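You operate a simulated robot arm through the tools that you are given. There is no shell and no other tool. Be economical: measure what you need, move in short steps, check, and stop when the job is done.

You run a simulated robot arm. Do the job below in one go: nothing can be reset, and whatever is moved stays where it is left.

Task
Mix the vial with the red cap and read it on the silt meter.
Fine: tip it until the sediment is up; it ends in the well under the shut lid, its figure on the display, the meter on, still on low range. Where these are worked on the way, their far stop is far enough and under half their travel is too little: meter lid.

It is judged by the outcome, as a careful person would: the job done as asked, and still so three seconds after it is handed in. It fails if anything else is knocked over, pushed out of place, dropped, spilled or broken. Lids that push on must go on centred and level and be pressed home; caps that screw on are set level and turned clockwise until they are tight.

Robot
A 7-joint arm with a two-finger parallel gripper, fixed in place. Base frame: the origin is at the foot of the arm, x ahead of it, y to its left, z up. Units: mm, degrees, N and s.
With the tool pointing down near the work surface it reaches from about 220 to 580 mm from the base axis. Its first joint turns from -66.0 to 66.0 degrees. Payload 2.5 kg.
The TCP is the grasp point between the finger pads, 23 mm short of the fingertips. In the tool frame z runs along the fingers and y along their closing line. The gripper opens to 94 mm. The fingers are 38 mm wide and 10 mm thick; the gripper's body (54 by 96 mm) begins 39 mm behind the TCP.
Orientation is told as [roll, pitch, yaw] about the base's x, y, z axes, in that order, counted from this pose: with the fingers straight down and closing along the base's y, the tool's x points along the base's -x, its y along +y and its z along -z.

Tools
- The arm moves only by the tool move_arm. Its argument "series" is a list of rows, each a list of 7 numbers: the turn, a rotation vector about the tool's x, y, z in units of 5 degrees (1.0 is 5 degrees), then the shift along the tool's x, y, z in units of 20 mm (1.0 is 20 mm), then the closure in counts, from 0 (fully open) to 255 (shut). In form: [[wx, wy, wz, x, y, z, claw], ...]. A call has 1 to 8 rows; each row shifts and turns the commanded pose from where the row before left it, along the tool's axes as they then stand. A call with a number of a shift or a turn outside -1 to 1 is refused whole. A row lasts 0.2 s, in which the tool goes at most 50 mm and 8.6 degrees; a call with a longer step from one row to the next is refused whole, and so is a gripper value outside its range. A pose out of reach is approached as far as the arm can. The call stops where the force on the tool passes 90 N (or 10 N more than at its start, if that is more) or the arm is blocked; 0.2 s more then pass. Each finger travels about 108 mm/s and halts on what it meets, pressing with about 28 N; the grip force reading is that of the motor and also rises with nothing between the fingers. The clock runs only during rows and for 0.2 s after the last one: add rows that do not move to give the fingers time. It gives the time, the measured TCP pose, the force on the tool (base axes), the opening and the grip force at its end, in the units of the frame above (readings bear some noise), with the torque about the TCP (base axes, N m) and any sound that the robot's microphone picked up, and new pictures: "pictures" is both (left out), scene, wrist or none.
- Cameras (640 x 400 px; columns grow to the right, rows downward): "scene" is fixed at [131.5, -409.9, 550.8]; the picture's right is [0.78, -0.63, 0.00], its down [-0.39, -0.48, -0.78] and it looks along [0.49, 0.61, -0.62] (base axes); focal length 230 px, centre (320, 200). "wrist" rides on the gripper at [86, 16, -74] in the tool frame; the picture's right is [-0.18, 0.98, 0.00], its down [-0.58, -0.11, -0.81] and it looks along [-0.79, -0.15, 0.59] (tool axes); focal length 243 px, centre (320, 200). There is no depth. A picture from a camera that has moved, and an enlarged one, comes with that camera's place and axes in the base frame and with its lens. The place of the scene camera against the robot may be out by one fixed shift of up to 18 mm in any direction.
- zoom(camera, box): a new picture of the part [left, top, right, bottom] of that camera's present view, enlarged. No time passes.
- hand_in(): hands the job in; it is judged then, once.

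Work in short steps. Places have to be worked out from the pictures, the camera data and where the tool is seen: move nearer, look again, correct. Check each grasp and each placing, and mend what went wrong. You have 120 turns and 200 pictures in all, those below and enlarged ones among them. Open the gripper and draw the arm clear of the work before you hand the job in, unless the task says otherwise; then end with one line.

The tools are called after "Call:" by a JSON object that holds its "name" and its "arguments". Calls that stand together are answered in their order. move_arm: Moves the arm, as the interface text tells. Its arguments: {"type":"object","properties":{"series":{"type":"array","items":{"type":"array","items":{"type":"number"}}},"pictures":{"type":"string","enum":["both","scene","wrist","none"]}},"required":["series"]} The other tools are called the same way: zoom (camera, box) takes an enlarged picture of a part of a camera's view; hand_in () hands the job in.

At the start:

```text
clock: 0.0
position: [304.9, -88.3, 396.9]
tcp_rot: [0.1, 0.0, 0.0]
force: [0.2, -0.1, -0.3]
ft_torque: [0.02, 0.02, -0.03]
grip_width: 94.0
grasp_force: 0.0
```

scene: 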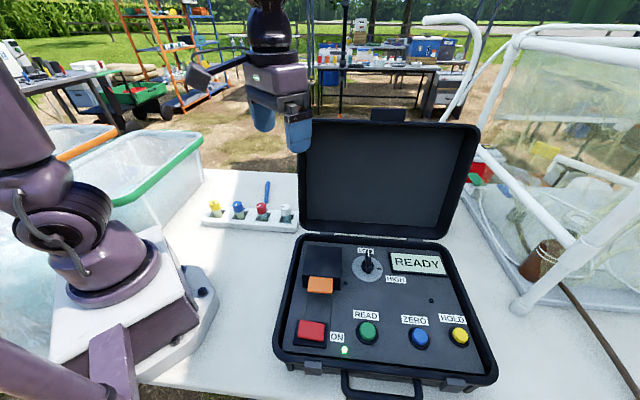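
wrist: 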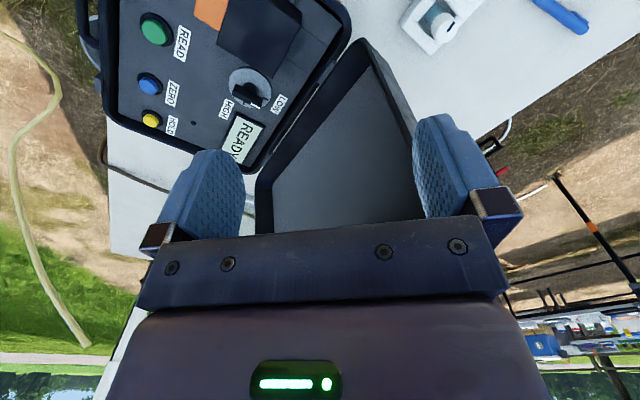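

I'll look closely at the meter and the rack first.

Call:
{"name": "zoom", "arguments": {"camera": "scene", "box": [190, 170, 310, 245]}}

Call:
{"name": "zoom", "arguments": {"camera": "scene", "box": [270, 225, 510, 375]}}

```text
5.33 times, centred on (250, 208) of scene
camera zoom: at [131.5, -409.9, 550.8], right [0.78, -0.63, 0.0], down [-0.39, -0.48, -0.78], along [0.49, 0.61, -0.62], focal length 1228 px, centre (693, 160)
```

zoom: 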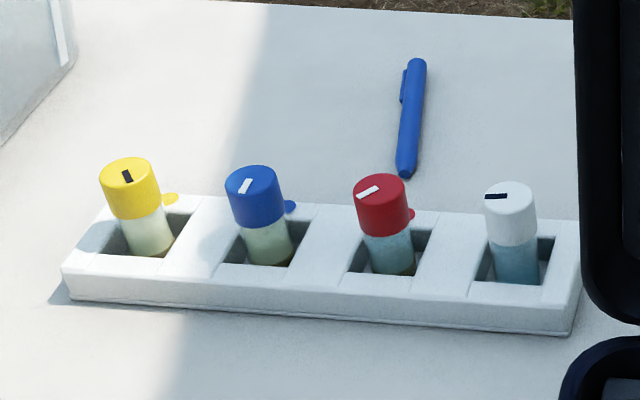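

```text
2.67 times, centred on (390, 300) of scene
camera zoom: at [131.5, -409.9, 550.8], right [0.78, -0.63, 0.0], down [-0.39, -0.48, -0.78], along [0.49, 0.61, -0.62], focal length 614 px, centre (133, -67)
```

zoom: 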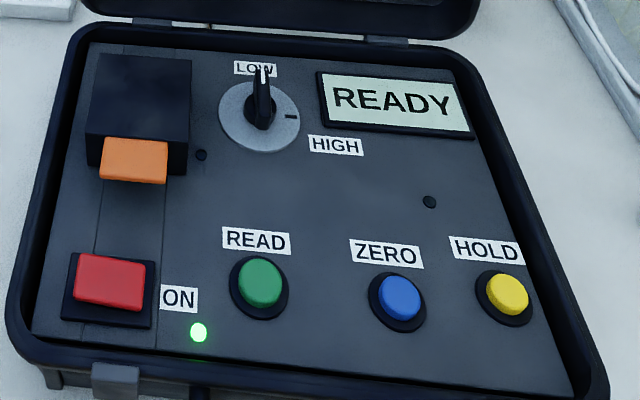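

The meter is on, in LOW, showing READY. I'll move the wrist camera to look at the well and its lid.

Call:
{"name": "move_arm", "arguments": {"series": [[0, 0, 0, 0.65, -0.32, 0.97, 0], [0, 0, 0, 0.65, -0.32, 0.97, 0], [0, 0, 0, 0.65, -0.32, 0.97, 0], [0, 0, 0, 0.65, -0.32, 0.97, 0], [0, 0, 0, 0.65, -0.32, 0.97, 0]]}}

```text
clock: 1.2
position: [238.9, -118.1, 301.6]
tcp_rot: [0.0, -0.1, 0.0]
force: [0.1, 0.2, -0.2]
ft_torque: [0.01, -0.02, -0.01]
grip_width: 93.9
grasp_force: 0.1
camera wrist: at [153.2, -102.2, 377.4], right [0.18, 0.98, 0.0], down [0.58, -0.11, 0.81], along [0.79, -0.15, -0.59], focal length 243 px, centre (320, 200)
```

scene: 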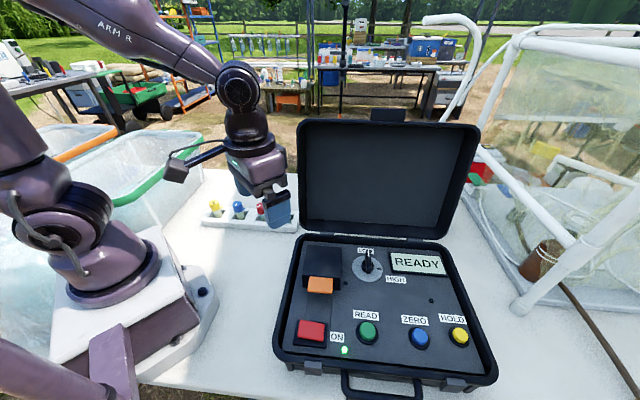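
wrist: 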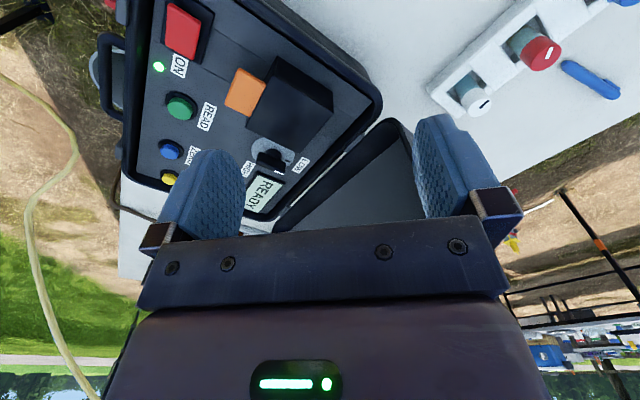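

Call:
{"name": "zoom", "arguments": {"camera": "wrist", "box": [120, 0, 400, 175]}}

Call:
{"name": "zoom", "arguments": {"camera": "wrist", "box": [416, 0, 640, 140]}}

```text
2.29 times, centred on (260, 88) of wrist
camera zoom: at [153.2, -102.2, 377.4], right [0.18, 0.98, 0.0], down [0.58, -0.11, 0.81], along [0.79, -0.15, -0.59], focal length 555 px, centre (457, 457)
```

zoom: 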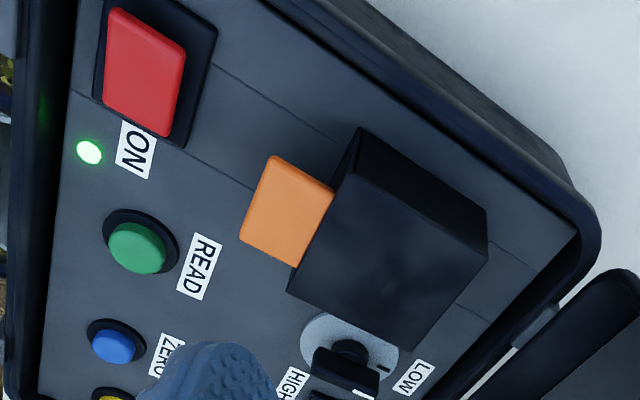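

```text
2.86 times, centred on (528, 70) of wrist
camera zoom: at [153.2, -102.2, 377.4], right [0.18, 0.98, 0.0], down [0.58, -0.11, 0.81], along [0.79, -0.15, -0.59], focal length 693 px, centre (-274, 571)
```

zoom: 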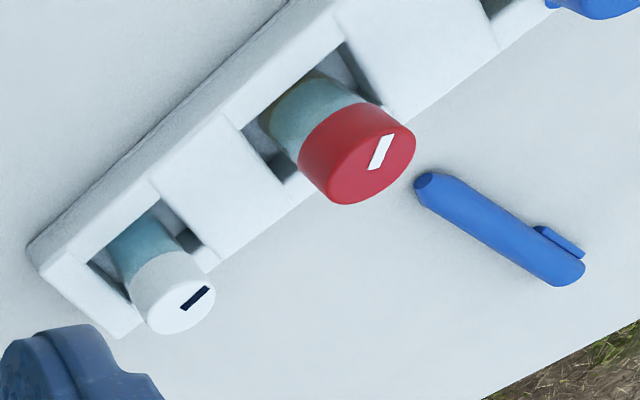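

Call:
{"name": "zoom", "arguments": {"camera": "scene", "box": [292, 240, 356, 300]}}

Call:
{"name": "zoom", "arguments": {"camera": "wrist", "box": [210, 40, 350, 140]}}

```text
6.67 times, centred on (324, 270) of scene
camera zoom: at [131.5, -409.9, 550.8], right [0.78, -0.63, 0.0], down [-0.39, -0.48, -0.78], along [0.49, 0.61, -0.62], focal length 1535 px, centre (293, -267)
```

zoom: 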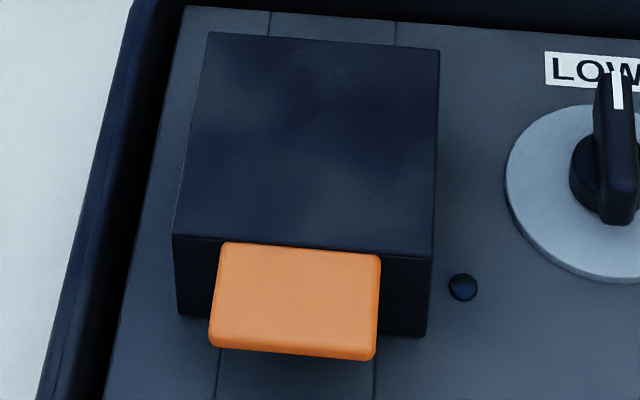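

```text
4.00 times, centred on (280, 90) of wrist
camera zoom: at [153.2, -102.2, 377.4], right [0.18, 0.98, 0.0], down [0.58, -0.11, 0.81], along [0.79, -0.15, -0.59], focal length 970 px, centre (480, 640)
```

zoom: 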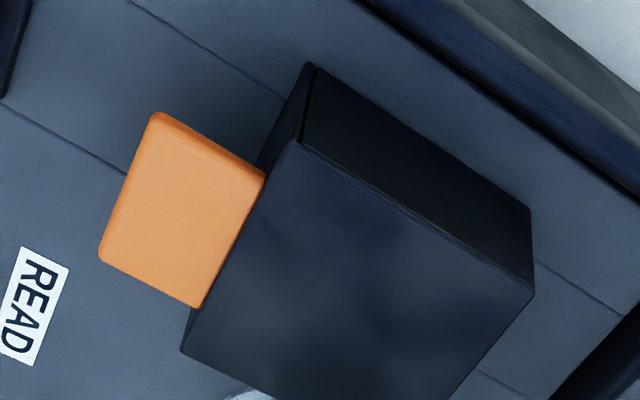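

The lid is a hood with a tab on its front side. I'll yaw the tool about 49° so its closing line is parallel to the meter's width; the camera then looks from the meter's front.

Call:
{"name": "move_arm", "arguments": {"series": [[0, 0, -1, 0, 0, 0, 0], [0, 0, -1, 0, 0, 0, 0], [0, 0, -1, 0, 0, 0, 0], [0, 0, -1, 0, 0, 0, 0], [0, 0, -1, 0, 0, 0, 0], [0, 0, -1, 0, 0, 0, 0], [0, 0, -1, 0, 0, 0, 0], [0, 0, -1, 0, 0, 0, 0]], "pictures": "none"}}

Call:
{"name": "move_arm", "arguments": {"series": [[0, 0, -1, 0.8, -1, 0.3, 0], [0, 0, -0.8, 0.8, -1, 0.3, 0], [0, 0, 0, 0.5, -1, 0.3, 0], [0, 0, 0, 0.5, -1, 0.3, 0]]}}

```text
clock: 3.0
position: [240.2, -120.8, 300.9]
tcp_rot: [0.0, 0.0, 40.2]
force: [0.6, 1.0, 0.4]
ft_torque: [-0.01, -0.01, 0.01]
grip_width: 94.0
grasp_force: 0.0
```

```text
clock: 4.0
position: [261.6, -213.0, 276.4]
tcp_rot: [-0.1, 0.0, 49.1]
force: [0.8, 0.6, 0.1]
ft_torque: [0.02, -0.03, -0.02]
grip_width: 93.8
grasp_force: 0.0
camera wrist: at [192.7, -268.7, 351.7], right [-0.62, 0.78, 0.0], down [0.46, 0.37, 0.81], along [0.63, 0.5, -0.59], focal length 243 px, centre (320, 200)
```

scene: 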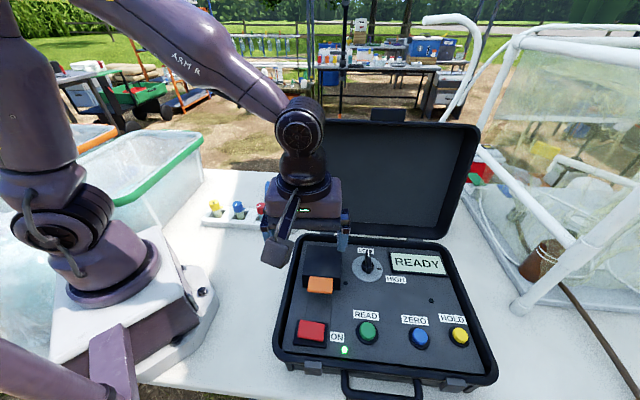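
wrist: 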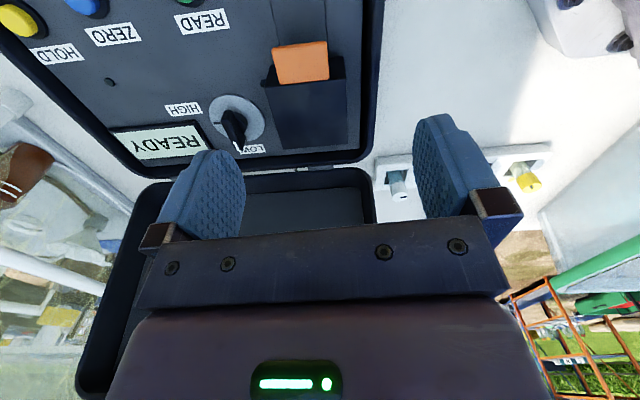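

Call:
{"name": "zoom", "arguments": {"camera": "wrist", "box": [200, 0, 400, 125]}}

Call:
{"name": "zoom", "arguments": {"camera": "wrist", "box": [260, 30, 360, 155]}}

```text
3.20 times, centred on (300, 62) of wrist
camera zoom: at [192.7, -268.7, 351.7], right [-0.62, 0.78, 0.0], down [0.46, 0.37, 0.81], along [0.63, 0.5, -0.59], focal length 776 px, centre (384, 640)
```

zoom: 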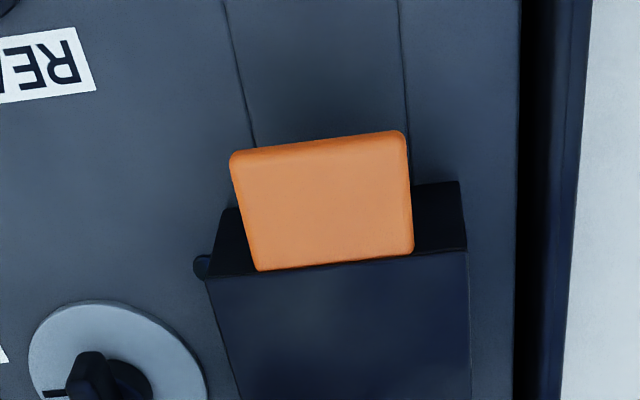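

```text
3.20 times, centred on (310, 92) of wrist
camera zoom: at [192.7, -268.7, 351.7], right [-0.62, 0.78, 0.0], down [0.46, 0.37, 0.81], along [0.63, 0.5, -0.59], focal length 776 px, centre (352, 544)
```

zoom: 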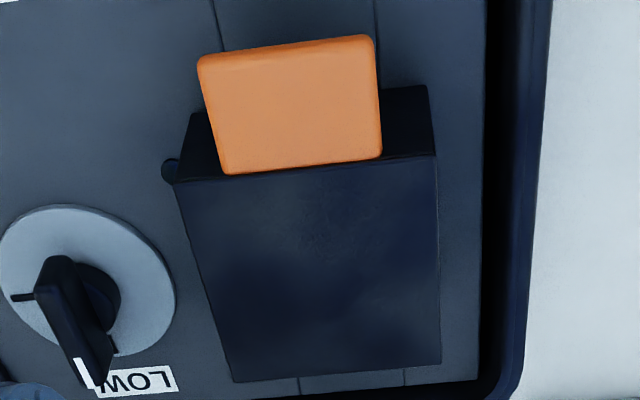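

Triangulated: tab centre ≈(289,-217,110), hood ≈46 mm tall on a panel at z≈64, meter yaw ≈45°. I come down above the tab, open, to a checking height.

Call:
{"name": "move_arm", "arguments": {"series": [[0, 0, 0.82, 0, 0, 0.5, 0], [0, 0, 0, -0.12, -0.19, 1, 0], [0, 0, 0, -0.12, -0.19, 1, 0], [0, 0, 0, -0.12, -0.19, 1, 0], [0, 0, 0, -0.12, -0.19, 1, 0], [0, 0, 0, -0.13, -0.19, 1, 0], [0, 0, 0, -0.13, -0.19, 0.8, 0]]}}

```text
clock: 5.6
position: [287.5, -218.5, 150.0]
tcp_rot: [0.0, 0.0, 45.0]
force: [0.9, -0.7, 0.6]
ft_torque: [-0.01, 0.03, 0.03]
grip_width: 93.9
grasp_force: 0.1
camera wrist: at [215.0, -268.7, 226.4], right [-0.56, 0.83, 0.0], down [0.49, 0.33, 0.81], along [0.67, 0.45, -0.59], focal length 243 px, centre (320, 200)
```

scene: 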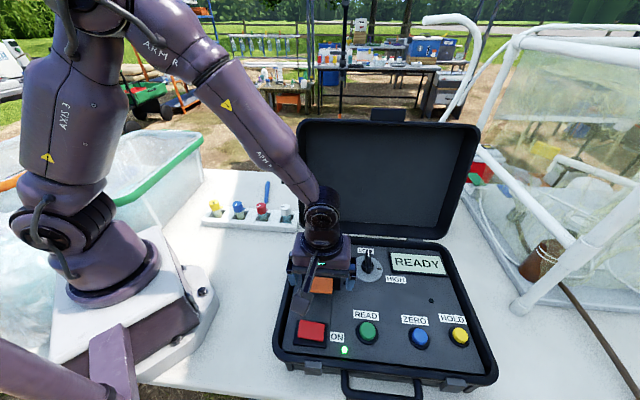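
wrist: 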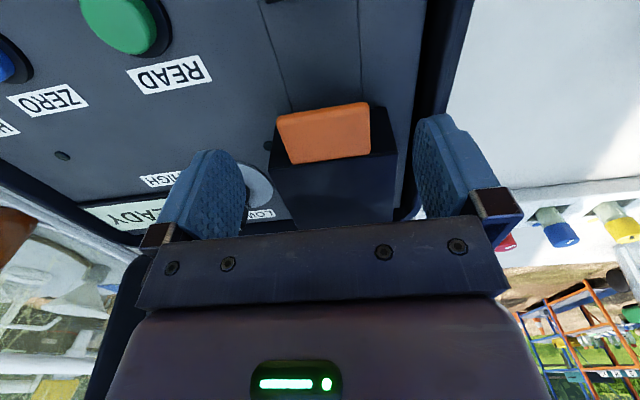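

Aligned within a few mm. I descend to TCP z≈104 and close on the tab's sides.

Call:
{"name": "move_arm", "arguments": {"series": [[0, 0, 0.3, -0.19, 0, 0.7, 0], [0, 0, 0, 0, 0, 0.8, 0], [0, 0, 0, 0, 0, 0.8, 0], [0, 0, 0, 0, 0, 0, 110], [0, 0, 0, 0, 0, 0, 160], [0, 0, 0, 0, 0, 0, 200], [0, 0, 0, 0, 0, 0, 200]]}}

```text
clock: 7.2
position: [288.2, -213.0, 107.0]
tcp_rot: [0.4, 0.1, 43.5]
force: [-23.7, 14.1, 18.7]
ft_torque: [0.16, -1.09, 0.92]
grip_width: 81.8
grasp_force: 45.3
camera wrist: at [215.3, -261.6, 181.2], right [-0.54, 0.84, 0.01], down [0.5, 0.32, 0.8], along [0.67, 0.44, -0.59], focal length 243 px, centre (320, 200)
```

scene: 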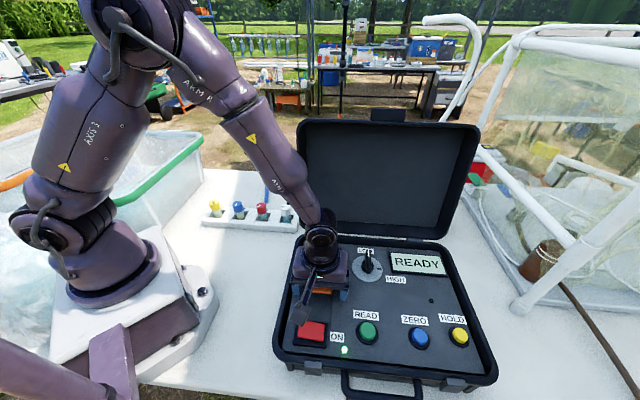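
wrist: 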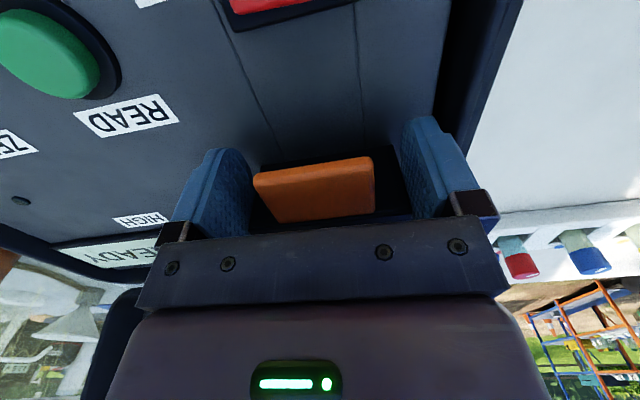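

The fingers stopped at 82 mm with side force, so they met the hood's sides rather than the tab, or something else. I'll open again and read the forces.

Call:
{"name": "move_arm", "arguments": {"series": [[0, 0, 0, 0, 0, 0, 0], [0, 0, 0, 0, 0, 0, 0], [0, 0, 0, 0, 0, 0, 0]], "pictures": "wrist"}}

Call:
{"name": "zoom", "arguments": {"camera": "wrist", "box": [160, 100, 480, 260]}}

Call:
{"name": "zoom", "arguments": {"camera": "scene", "box": [260, 220, 400, 320]}}

```text
clock: 8.0
position: [289.8, -214.2, 105.9]
tcp_rot: [0.1, 0.0, 43.4]
force: [0.5, 0.2, 0.4]
ft_torque: [-0.02, 0.04, -0.01]
grip_width: 94.1
grasp_force: 0.0
camera wrist: at [216.5, -262.4, 181.4], right [-0.54, 0.84, 0.0], down [0.5, 0.32, 0.81], along [0.68, 0.44, -0.59], focal length 243 px, centre (320, 200)
```

wrist: 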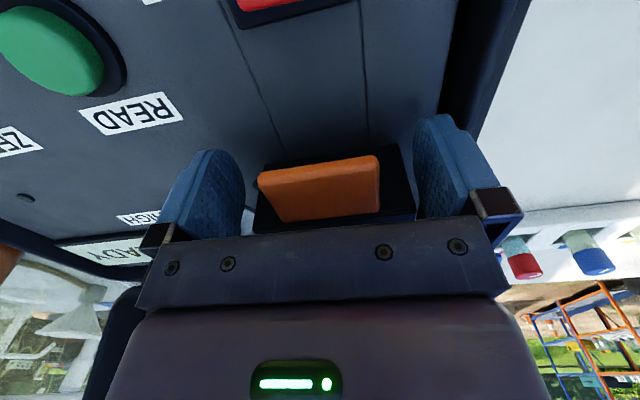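

```text
2.00 times, centred on (320, 180) of wrist
camera zoom: at [216.5, -262.4, 181.4], right [-0.54, 0.84, 0.0], down [0.5, 0.32, 0.81], along [0.68, 0.44, -0.59], focal length 485 px, centre (320, 240)
```

zoom: 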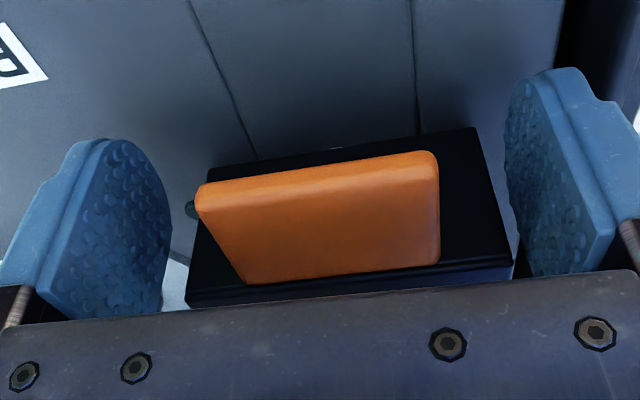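

```text
4.00 times, centred on (330, 270) of scene
camera zoom: at [131.5, -409.9, 550.8], right [0.78, -0.63, 0.0], down [-0.39, -0.48, -0.78], along [0.49, 0.61, -0.62], focal length 921 px, centre (280, -80)
```

zoom: 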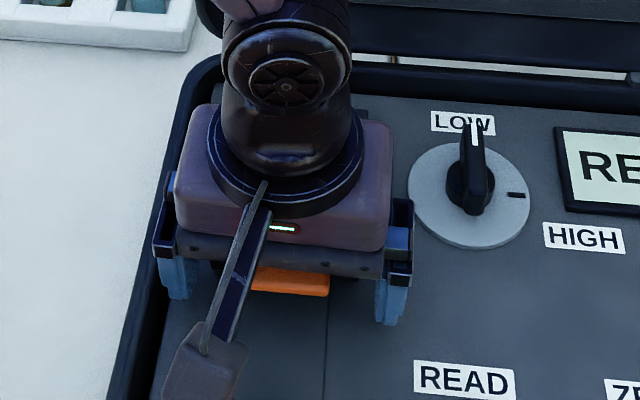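

Forces cleared on opening; the fingers had caught the corners of the 83 mm wide hood. I'll shift 10 mm toward the tab's front edge so the fingers clear the hood, then pinch the tab only.

Call:
{"name": "move_arm", "arguments": {"series": [[0, 0, 0, 0.5, 0, 0, 0], [0, 0, 0, 0, 0, 0, 60], [0, 0, 0, 0, 0, 0, 120], [0, 0, 0, 0, 0, 0, 180], [0, 0, 0, 0, 0, 0, 180]], "pictures": "wrist"}}

```text
clock: 9.2
position: [281.5, -220.2, 103.2]
tcp_rot: [0.3, 0.0, 43.7]
force: [-15.0, 12.7, 8.4]
ft_torque: [0.35, -0.44, 0.9]
grip_width: 49.8
grasp_force: 44.9
camera wrist: at [207.7, -269.6, 180.1], right [-0.54, 0.84, 0.01], down [0.5, 0.32, 0.81], along [0.67, 0.44, -0.59], focal length 243 px, centre (320, 200)
```

wrist: 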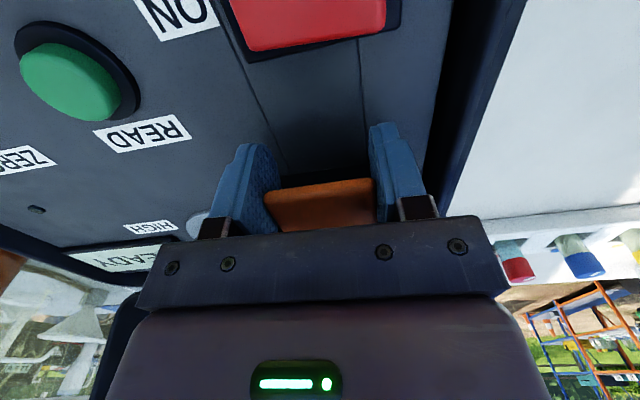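

Tab pinched at 49.8 mm. I relieve the side force by 1.5 mm and test a small lift.

Call:
{"name": "move_arm", "arguments": {"series": [[0, 0, 0, 0, 0.08, 0, 180], [0, 0, 0, 0, 0, -0.2, 180], [0, 0, 0, 0, 0, -0.2, 180]], "pictures": "wrist"}}

```text
clock: 10.0
position: [282.7, -218.0, 113.2]
tcp_rot: [0.1, -0.2, 43.7]
force: [5.6, 21.3, -18.2]
ft_torque: [-1.0, 0.72, 1.22]
grip_width: 49.9
grasp_force: 44.6
camera wrist: at [209.2, -268.0, 187.8], right [-0.55, 0.84, 0.0], down [0.49, 0.32, 0.81], along [0.68, 0.44, -0.59], focal length 243 px, centre (320, 200)
```

wrist: 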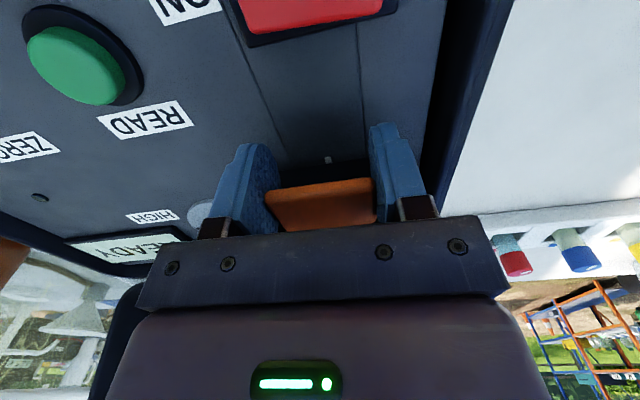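

The hood lifts at the tab, so it is hinged at the rear. I follow the arc rearward and upward to about 20°.

Call:
{"name": "move_arm", "arguments": {"series": [[0, 0, 0, -0.2, 0.05, -0.1, 180], [0, 0, 0, -0.25, 0, -0.4, 180], [0, 0, 0, -0.27, 0, -0.4, 180], [0, 0, 0, -0.28, 0, -0.45, 180]], "pictures": "scene"}}

```text
clock: 11.0
position: [291.2, -209.9, 140.6]
tcp_rot: [0.0, 0.3, 43.5]
force: [-21.3, -18.7, 0.1]
ft_torque: [-0.92, 1.72, 1.94]
grip_width: 50.0
grasp_force: 45.0
```

scene: 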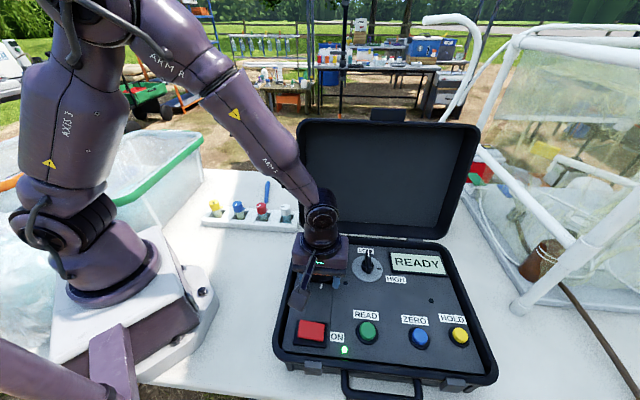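

Slightly too much rearward; the hinge must be higher (~z 87). I adjust the arc and continue to about 40°.

Call:
{"name": "move_arm", "arguments": {"series": [[0, 0, 0, -0.18, 0, -0.5, 180], [0, 0, 0, -0.28, 0, -0.47, 180], [0, 0, 0, -0.34, 0, -0.42, 180], [0, 0, 0, -0.4, 0, -0.36, 180]], "pictures": "both"}}

```text
clock: 12.0
position: [314.0, -187.7, 172.6]
tcp_rot: [0.2, -0.1, 43.6]
force: [5.5, -0.2, -28.5]
ft_torque: [-0.62, 1.13, 0.67]
grip_width: 49.9
grasp_force: 44.9
camera wrist: at [240.3, -236.4, 248.5], right [-0.54, 0.84, 0.0], down [0.5, 0.32, 0.81], along [0.68, 0.44, -0.59], focal length 243 px, centre (320, 200)
```

scene: 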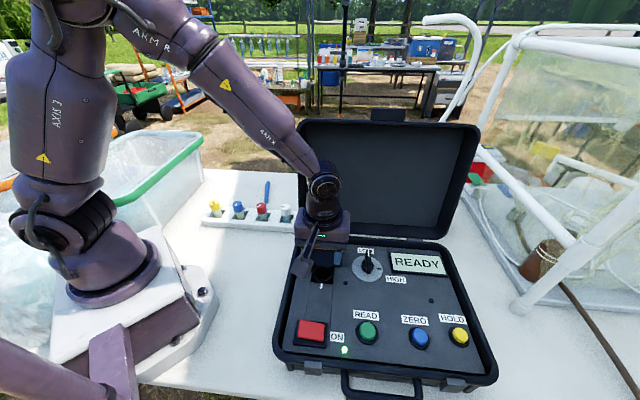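
wrist: 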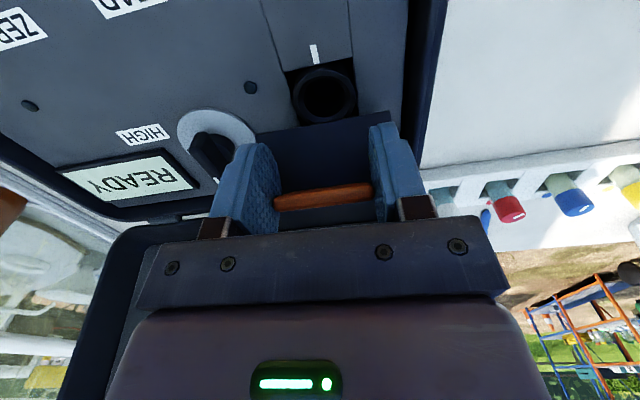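

The well is exposed, with a white index mark in front of it, and each cap carries a mark too. I continue on the arc (hinge ~93 mm behind the grip, R≈94).

Call:
{"name": "move_arm", "arguments": {"series": [[0, 0, 0, -0.38, 0, -0.24, 180], [0, 0, 0, -0.39, 0, -0.17, 180], [0, 0, 0, -0.4, 0, -0.11, 180]], "pictures": "both"}}

```text
clock: 12.8
position: [326.9, -174.0, 184.3]
tcp_rot: [0.3, 0.2, 43.4]
force: [-26.0, 5.2, 9.0]
ft_torque: [-0.58, 1.16, 0.92]
grip_width: 49.6
grasp_force: 45.2
camera wrist: at [253.7, -223.1, 260.5], right [-0.54, 0.84, 0.0], down [0.5, 0.32, 0.8], along [0.67, 0.44, -0.6], focal length 243 px, centre (320, 200)
```

scene: 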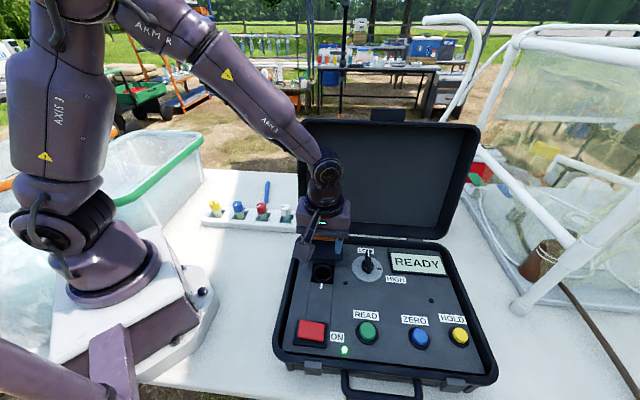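
wrist: 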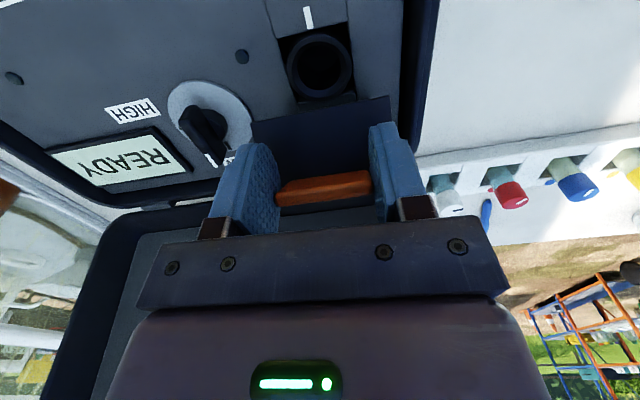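

Call:
{"name": "move_arm", "arguments": {"series": [[0, 0, 0, -0.3, 0.08, -0.08, 180], [0, 0, 0, -0.4, 0, -0.05, 180], [0, 0, 0, -0.4, 0, 0, 180]], "pictures": "both"}}

```text
clock: 13.6
position: [343.5, -157.4, 187.5]
tcp_rot: [0.2, 0.1, 43.4]
force: [-21.1, 3.9, 15.3]
ft_torque: [-0.36, 1.24, 1.01]
grip_width: 50.2
grasp_force: 44.7
camera wrist: at [271.0, -205.9, 262.9], right [-0.54, 0.84, 0.0], down [0.5, 0.32, 0.81], along [0.68, 0.44, -0.59], focal length 243 px, centre (320, 200)
```

scene: 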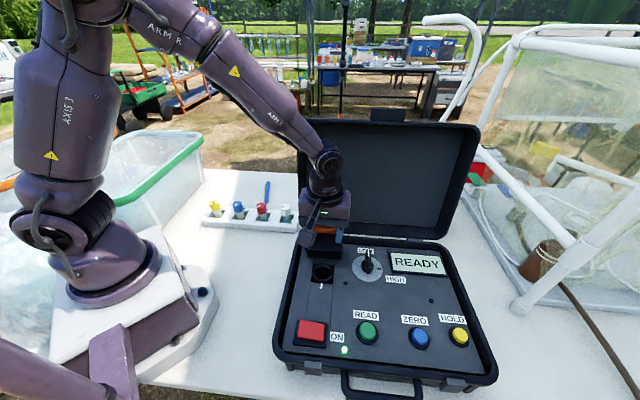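
wrist: 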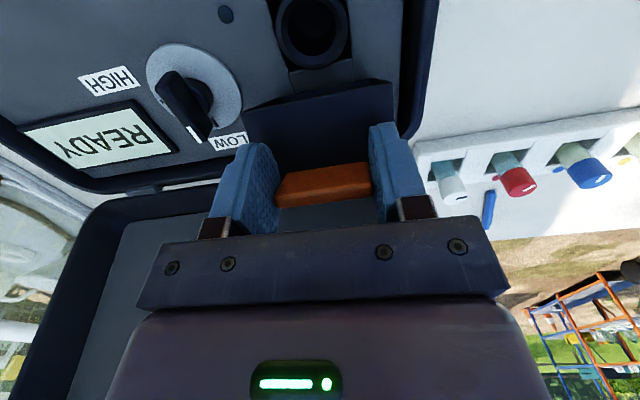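

Call:
{"name": "move_arm", "arguments": {"series": [[0, 0, 0, -0.4, 0.06, 0.03, 180], [0, 0, 0, -0.4, 0, 0.08, 180]], "pictures": "both"}}

```text
clock: 14.2
position: [357.4, -145.1, 185.8]
tcp_rot: [0.0, -0.1, 43.5]
force: [-16.2, 7.5, 37.4]
ft_torque: [0.59, 1.48, 1.25]
grip_width: 49.9
grasp_force: 45.6
camera wrist: at [282.4, -194.1, 260.8], right [-0.54, 0.84, 0.0], down [0.5, 0.32, 0.81], along [0.68, 0.44, -0.59], focal length 243 px, centre (320, 200)
```

scene: 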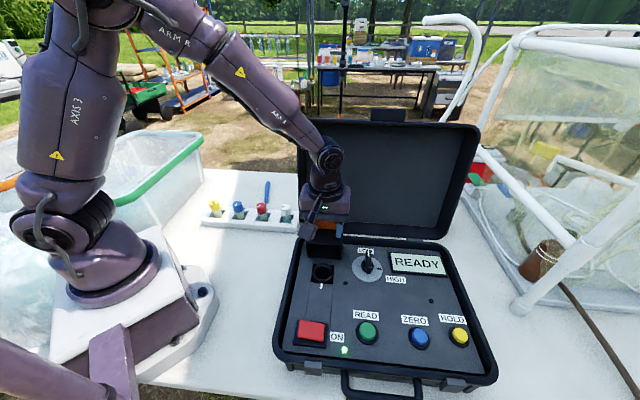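
wrist: 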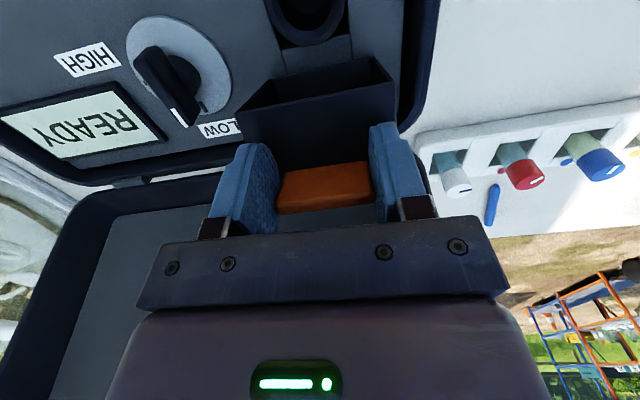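

Call:
{"name": "move_arm", "arguments": {"series": [[0, 0, 0, -0.25, 0.04, -0.15, 180], [0, 0, 0, -0.35, 0, 0.04, 180]], "pictures": "wrist"}}

```text
clock: 14.8
position: [362.2, -139.7, 184.4]
tcp_rot: [0.3, 0.1, 43.0]
force: [-6.4, -12.6, -10.6]
ft_torque: [-0.58, 1.5, 0.37]
grip_width: 49.7
grasp_force: 45.5
camera wrist: at [287.9, -187.5, 260.5], right [-0.54, 0.84, 0.0], down [0.5, 0.32, 0.8], along [0.68, 0.43, -0.59], focal length 243 px, centre (320, 200)
```

wrist: 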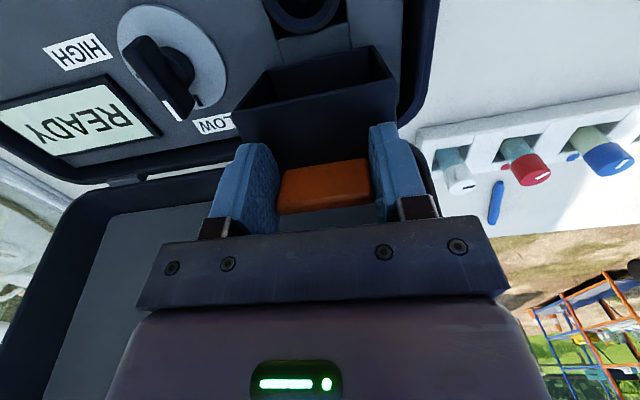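

Call:
{"name": "move_arm", "arguments": {"series": [[0, 0, 0, -0.4, 0, 0.06, 180], [0, 0, 0, -0.4, 0, 0.1, 180]], "pictures": "wrist"}}

```text
clock: 15.4
position: [375.1, -126.5, 182.6]
tcp_rot: [0.4, 0.0, 43.5]
force: [-19.3, -2.0, -7.3]
ft_torque: [-1.45, 0.58, 0.17]
grip_width: 49.6
grasp_force: 44.6
camera wrist: at [301.4, -175.4, 258.2], right [-0.54, 0.84, 0.01], down [0.5, 0.32, 0.8], along [0.67, 0.44, -0.59], focal length 243 px, centre (320, 200)
```

wrist: 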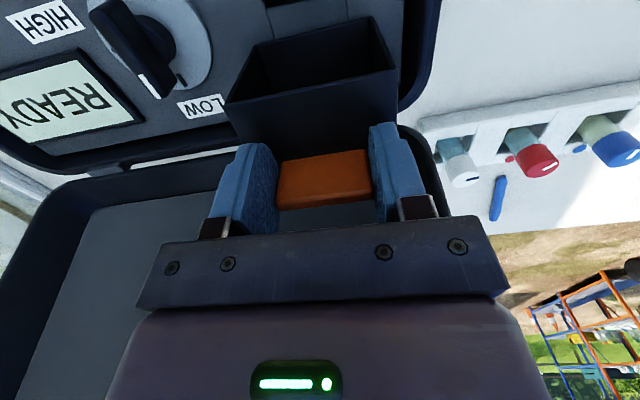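

The hood is well past vertical (~106°). I release it and lift straight up.

Call:
{"name": "move_arm", "arguments": {"series": [[0, 0, 0, 0, 0, 0, 100], [0, 0, 0, 0, 0, 0, 40], [0, 0, 0, 0, 0, 0, 0], [0, 0, 0, 0, 0, -0.8, 0], [0, 0, 0, 0, 0, -1, 0], [0, 0, 0, 0.3, 0, -1, 0], [0, 0, 0, 0.8, 0, -1, 0]]}}

```text
clock: 17.0
position: [359.0, -142.8, 259.8]
tcp_rot: [0.0, 0.0, 43.4]
force: [0.0, 0.8, -0.2]
ft_torque: [0.01, -0.01, 0.03]
grip_width: 94.2
grasp_force: 0.1
camera wrist: at [285.5, -190.4, 335.5], right [-0.54, 0.84, 0.0], down [0.5, 0.32, 0.81], along [0.68, 0.44, -0.59], focal length 243 px, centre (320, 200)
```

scene: 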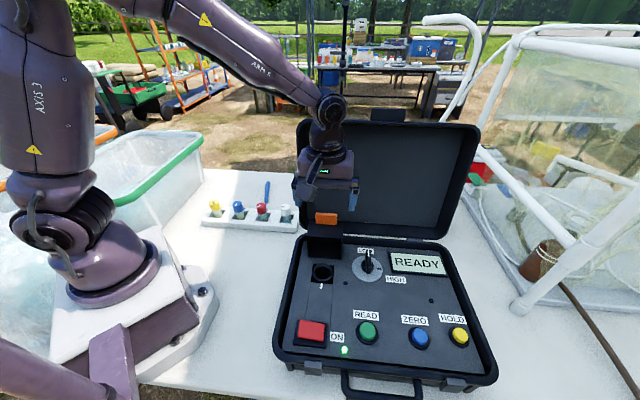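
wrist: 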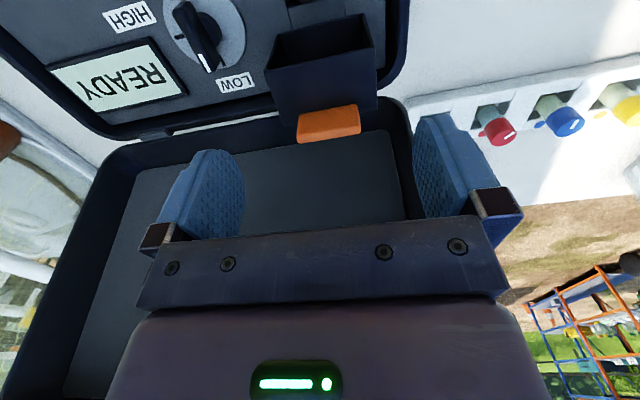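

The lid stays open past vertical, and the well sits at about (330,-173). Next I swing clear of the case lid, around its front-left, towards the rack.

Call:
{"name": "move_arm", "arguments": {"series": [[0, 0, 0, 0.32, 1, -0.2, 0], [0, 0, 0, 0.32, 1, -0.2, 0], [0, 0, 0, 0.32, 1, -0.2, 0], [0, 0, 0, 0.32, 1, -0.2, 0], [0, 0, 0, 0.32, 1, -0.2, 0], [0, 0, 0, 0.32, 1, -0.2, 0]], "pictures": "none"}}

Call:
{"name": "move_arm", "arguments": {"series": [[0, 0, 0, -1, 0.7, 0.3, 0], [0, 0, 0, -1, 0.7, 0.3, 0], [0, 0, 0, -1, 0.7, 0.3, 0], [0, 0, 0, -1, 0.7, 0.3, 0], [0, 0, 0, -1, 0.7, 0.3, 0], [0, 0, 0, -1, 0.7, 0.3, 0], [0, 0, 0, -1, 0.7, 0.3, 0], [0, 0, 0, -1, 0.7, 0.3, 0]]}}

```text
clock: 18.4
position: [248.6, -80.8, 284.2]
tcp_rot: [0.0, 0.0, 43.5]
force: [0.5, -0.2, 0.7]
ft_torque: [-0.03, -0.02, 0.0]
grip_width: 93.8
grasp_force: 0.0
```

```text
clock: 20.2
position: [287.1, 110.7, 235.9]
tcp_rot: [0.0, 0.0, 43.5]
force: [-1.2, -0.3, -0.1]
ft_torque: [-0.02, -0.01, 0.03]
grip_width: 94.0
grasp_force: 0.0
camera wrist: at [214.7, 63.0, 310.9], right [-0.54, 0.84, 0.0], down [0.5, 0.32, 0.81], along [0.68, 0.44, -0.59], focal length 243 px, centre (320, 200)
```

scene: 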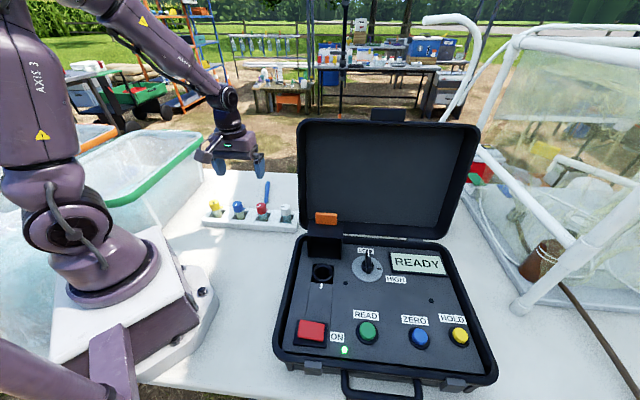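
wrist: 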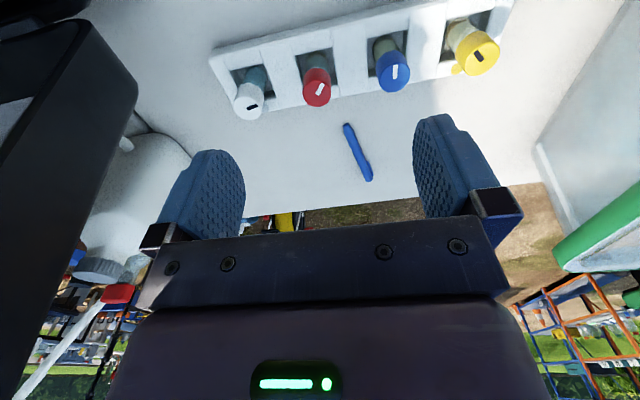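

Call:
{"name": "zoom", "arguments": {"camera": "wrist", "box": [210, 20, 410, 145]}}

```text
3.20 times, centred on (310, 82) of wrist
camera zoom: at [214.7, 63.0, 310.9], right [-0.54, 0.84, 0.0], down [0.5, 0.32, 0.81], along [0.68, 0.44, -0.59], focal length 776 px, centre (352, 576)
```

zoom: 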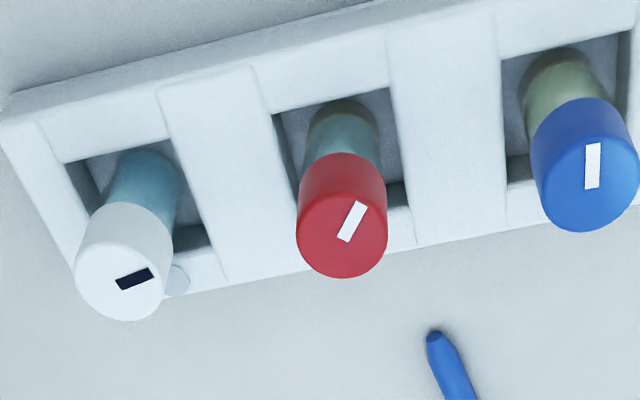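

Red cap ≈(335,139), top z≈58; its mark points to −x (≈185°) and the well mark is at the meter's front (≈226°). If I grasp at yaw 2.5 and place at 43.5, the marks line up; turning now.

Call:
{"name": "move_arm", "arguments": {"series": [[0, 0, 1, 0, 0, 0, 0], [0, 0, 1, 0, 0, 0, 0], [0, 0, 1, 0, 0, 0, 0], [0, 0, 1, 0, 0, 0, 0], [0, 0, 1, 0, 0, 0, 0], [0, 0, 1, 0, 0, 0, 0], [0, 0, 1, 0, 0, 0, 0], [0, 0, 1, 0, 0, 0, 60]], "pictures": "none"}}

Call:
{"name": "move_arm", "arguments": {"series": [[0, 0, 0.2, -0.8, 0.45, 1, 60], [0, 0, 0, -0.8, 0.45, 1, 60], [0, 0, 0, 0, 0, 1, 60], [0, 0, 0, 0, 0, 0.8, 60]]}}

```text
clock: 22.0
position: [289.8, 108.7, 237.2]
tcp_rot: [0.1, 0.0, 3.3]
force: [0.2, 0.9, -0.5]
ft_torque: [-0.02, 0.02, -0.01]
grip_width: 71.9
grasp_force: 0.0
```

```text
clock: 23.0
position: [319.9, 131.2, 160.3]
tcp_rot: [0.1, 0.0, 2.4]
force: [-0.4, 0.1, 0.8]
ft_torque: [0.01, 0.05, -0.01]
grip_width: 71.8
grasp_force: 0.0
camera wrist: at [233.6, 142.8, 234.7], right [0.14, 0.99, 0.0], down [0.58, -0.08, 0.81], along [0.8, -0.11, -0.59], focal length 243 px, centre (320, 200)
```

scene: 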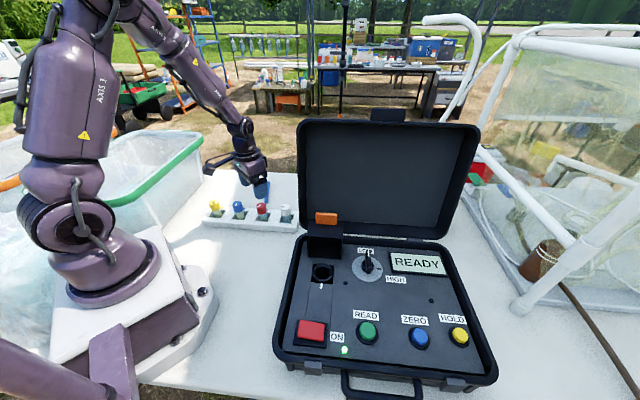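
wrist: 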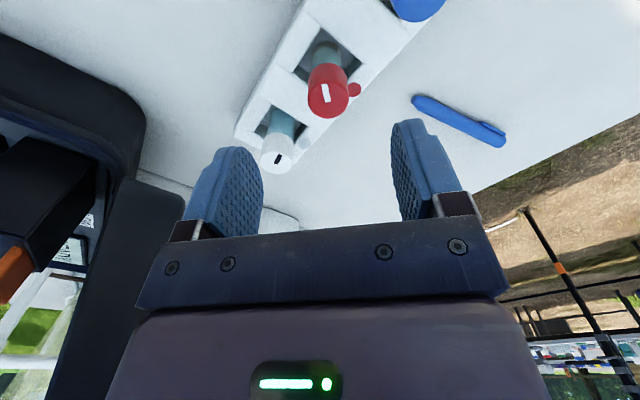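

Call:
{"name": "zoom", "arguments": {"camera": "wrist", "box": [250, 20, 410, 120]}}

```text
4.00 times, centred on (330, 70) of wrist
camera zoom: at [233.6, 142.8, 234.7], right [0.14, 0.99, 0.0], down [0.58, -0.08, 0.81], along [0.8, -0.11, -0.59], focal length 970 px, centre (280, 720)
```

zoom: 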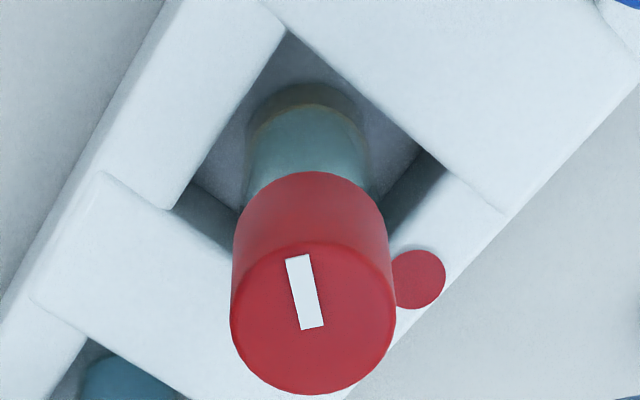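

Cap top triangulates to (332,135.3,73.5), cap Ø30 × ~22 mm tall. I descend with the TCP at cap mid-height (z≈62) and stop just before closing to check forces.

Call:
{"name": "move_arm", "arguments": {"series": [[0, 0, 0, -0.61, 0.18, 0.6, 60], [0, 0, 0, 0, 0, 1, 60], [0, 0, 0, 0, 0, 1, 60], [0, 0, 0, 0, 0, 1, 60], [0, 0, 0, 0, 0, 0.8, 60], [0, 0, 0, 0, 0, 0.5, 60], [0, 0, 0, 0, 0, 0, 60]]}}

Call:
{"name": "zoom", "arguments": {"camera": "scene", "box": [210, 160, 310, 240]}}

```text
clock: 24.6
position: [330.5, 133.6, 63.1]
tcp_rot: [0.0, 0.1, 2.4]
force: [-0.3, 0.0, -0.4]
ft_torque: [0.04, 0.04, 0.0]
grip_width: 72.0
grasp_force: 0.0
camera wrist: at [243.9, 145.7, 137.4], right [0.14, 0.99, 0.0], down [0.59, -0.08, 0.81], along [0.8, -0.11, -0.59], focal length 243 px, centre (320, 200)
```

scene: 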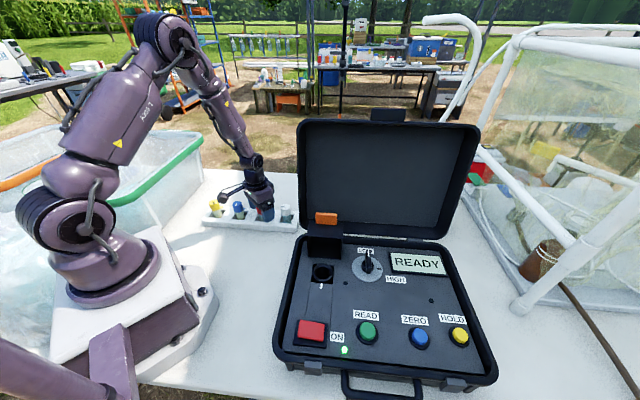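
wrist: 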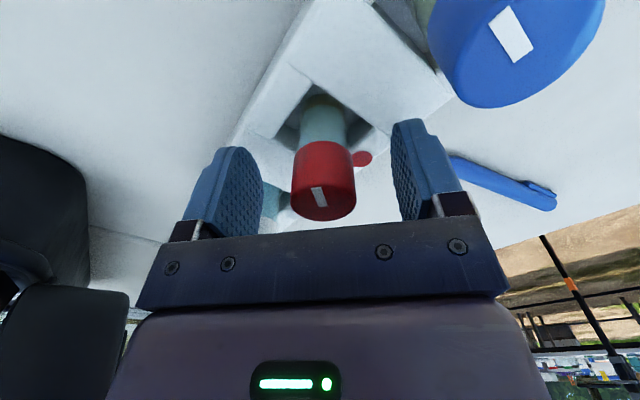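

```text
5.00 times, centred on (260, 200) of scene
camera zoom: at [131.5, -409.9, 550.8], right [0.78, -0.63, 0.0], down [-0.39, -0.48, -0.78], along [0.49, 0.61, -0.62], focal length 1151 px, centre (620, 200)
```

zoom: 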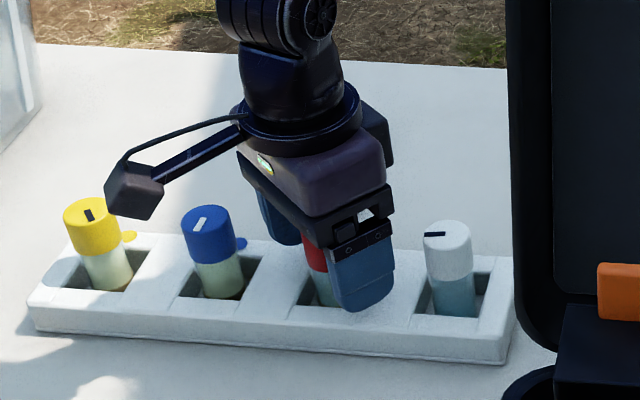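

The cap sits between the fingers, ~3 mm ahead of the TCP. I nudge forward 3 mm and close.

Call:
{"name": "move_arm", "arguments": {"series": [[0, 0, 0, -0.14, 0.05, 0.03, 60], [0, 0, 0, 0, 0, 0, 120], [0, 0, 0, 0, 0, 0, 180], [0, 0, 0, 0, 0, 0, 230], [0, 0, 0, 0, 0, 0, 230]], "pictures": "wrist"}}

```text
clock: 25.8
position: [332.7, 134.6, 62.1]
tcp_rot: [0.0, 0.0, 2.4]
force: [0.0, 0.2, -0.5]
ft_torque: [0.01, -0.03, 0.02]
grip_width: 28.2
grasp_force: 27.7
camera wrist: at [246.4, 147.1, 137.8], right [0.14, 0.99, 0.0], down [0.59, -0.08, 0.81], along [0.8, -0.12, -0.59], focal length 243 px, centre (320, 200)
```

wrist: 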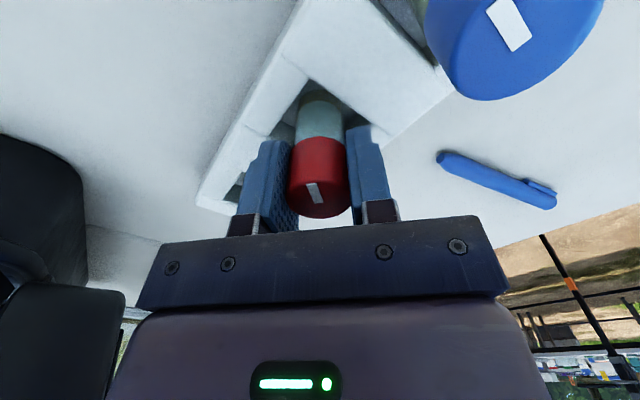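

Gripped at 28.2 mm with no residual forces. I lift straight up.

Call:
{"name": "move_arm", "arguments": {"series": [[0, 0, 0, 0, 0, -0.4, 230], [0, 0, 0, 0, 0, -0.8, 230], [0, 0, 0, 0, 0, -1, 230], [0, 0, 0, 0, 0, -1, 230], [0, 0, 0, 0, 0, -1, 230], [0, 0, 0, 0, 0, -1, 230], [0, 0, 0, 0, 0, -1, 230], [0, 0, 0, 0, 0, -1, 230]]}}

Call:
{"name": "zoom", "arguments": {"camera": "scene", "box": [200, 110, 320, 230]}}

```text
clock: 27.6
position: [335.5, 134.6, 206.2]
tcp_rot: [0.0, 0.0, 2.4]
force: [0.0, -0.4, 0.5]
ft_torque: [0.01, 0.02, -0.01]
grip_width: 27.6
grasp_force: 27.8
camera wrist: at [248.3, 146.6, 281.2], right [0.14, 0.99, 0.0], down [0.59, -0.08, 0.81], along [0.8, -0.12, -0.59], focal length 243 px, centre (320, 200)
```

scene: 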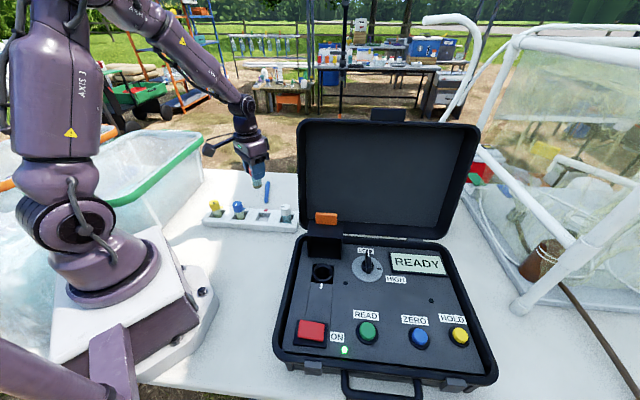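
wrist: 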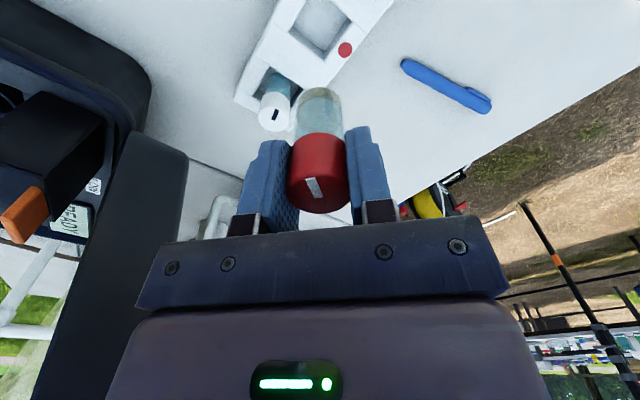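

```text
3.33 times, centred on (260, 170) of scene
camera zoom: at [131.5, -409.9, 550.8], right [0.78, -0.63, 0.0], down [-0.39, -0.48, -0.78], along [0.49, 0.61, -0.62], focal length 767 px, centre (520, 300)
```

zoom: 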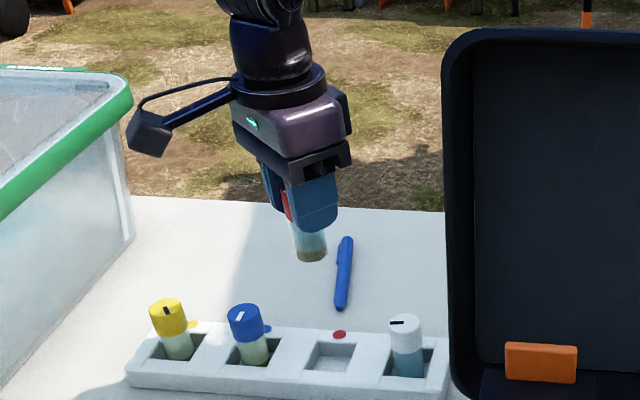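

Vial held, with brown sediment visible at its bottom. I raise to z≈350 and begin tipping the tool outward.

Call:
{"name": "move_arm", "arguments": {"series": [[0, 0, 0, 0, 0, -1, 230], [0, 0, 0, 0, 0, -1, 230], [0, 0, 0, 0, 0, -1, 230], [0, 0, 0, 0, 0, -1, 230], [0, 0, 0, 0, 0, -1, 230], [0, 0, 0, 0, 0, -1, 230], [0, 0, 0, 0, 0, -1, 230], [0, 0, 0, 0, 0, -1, 230]], "pictures": "none"}}

Call:
{"name": "move_arm", "arguments": {"series": [[0, -1, 0, 0, 0, 0, 230], [0, -1, 0, 0, 0, 0, 230], [0, -1, 0, 0, 0, 0, 230], [0, -1, 0, 0, 0, 0, 230], [0, -1, 0, 0, 0, 0, 230], [0, -1, 0, 0, 0, 0, 230], [0, -1, 0, 0, 0, 0, 230], [0, -1, 0, 0, 0, 0, 230]], "pictures": "scene"}}

```text
clock: 29.4
position: [333.5, 134.3, 366.3]
tcp_rot: [0.0, 0.0, 2.4]
force: [-0.3, 0.3, -1.2]
ft_torque: [0.03, 0.03, 0.01]
grip_width: 27.7
grasp_force: 28.1
```

```text
clock: 31.2
position: [334.9, 135.0, 365.0]
tcp_rot: [0.1, -40.1, 2.4]
force: [0.2, -0.1, -0.2]
ft_torque: [-0.01, 0.02, -0.01]
grip_width: 27.7
grasp_force: 27.6
```

scene: 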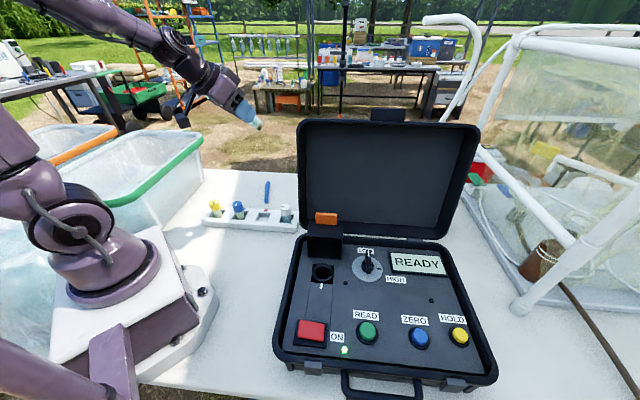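

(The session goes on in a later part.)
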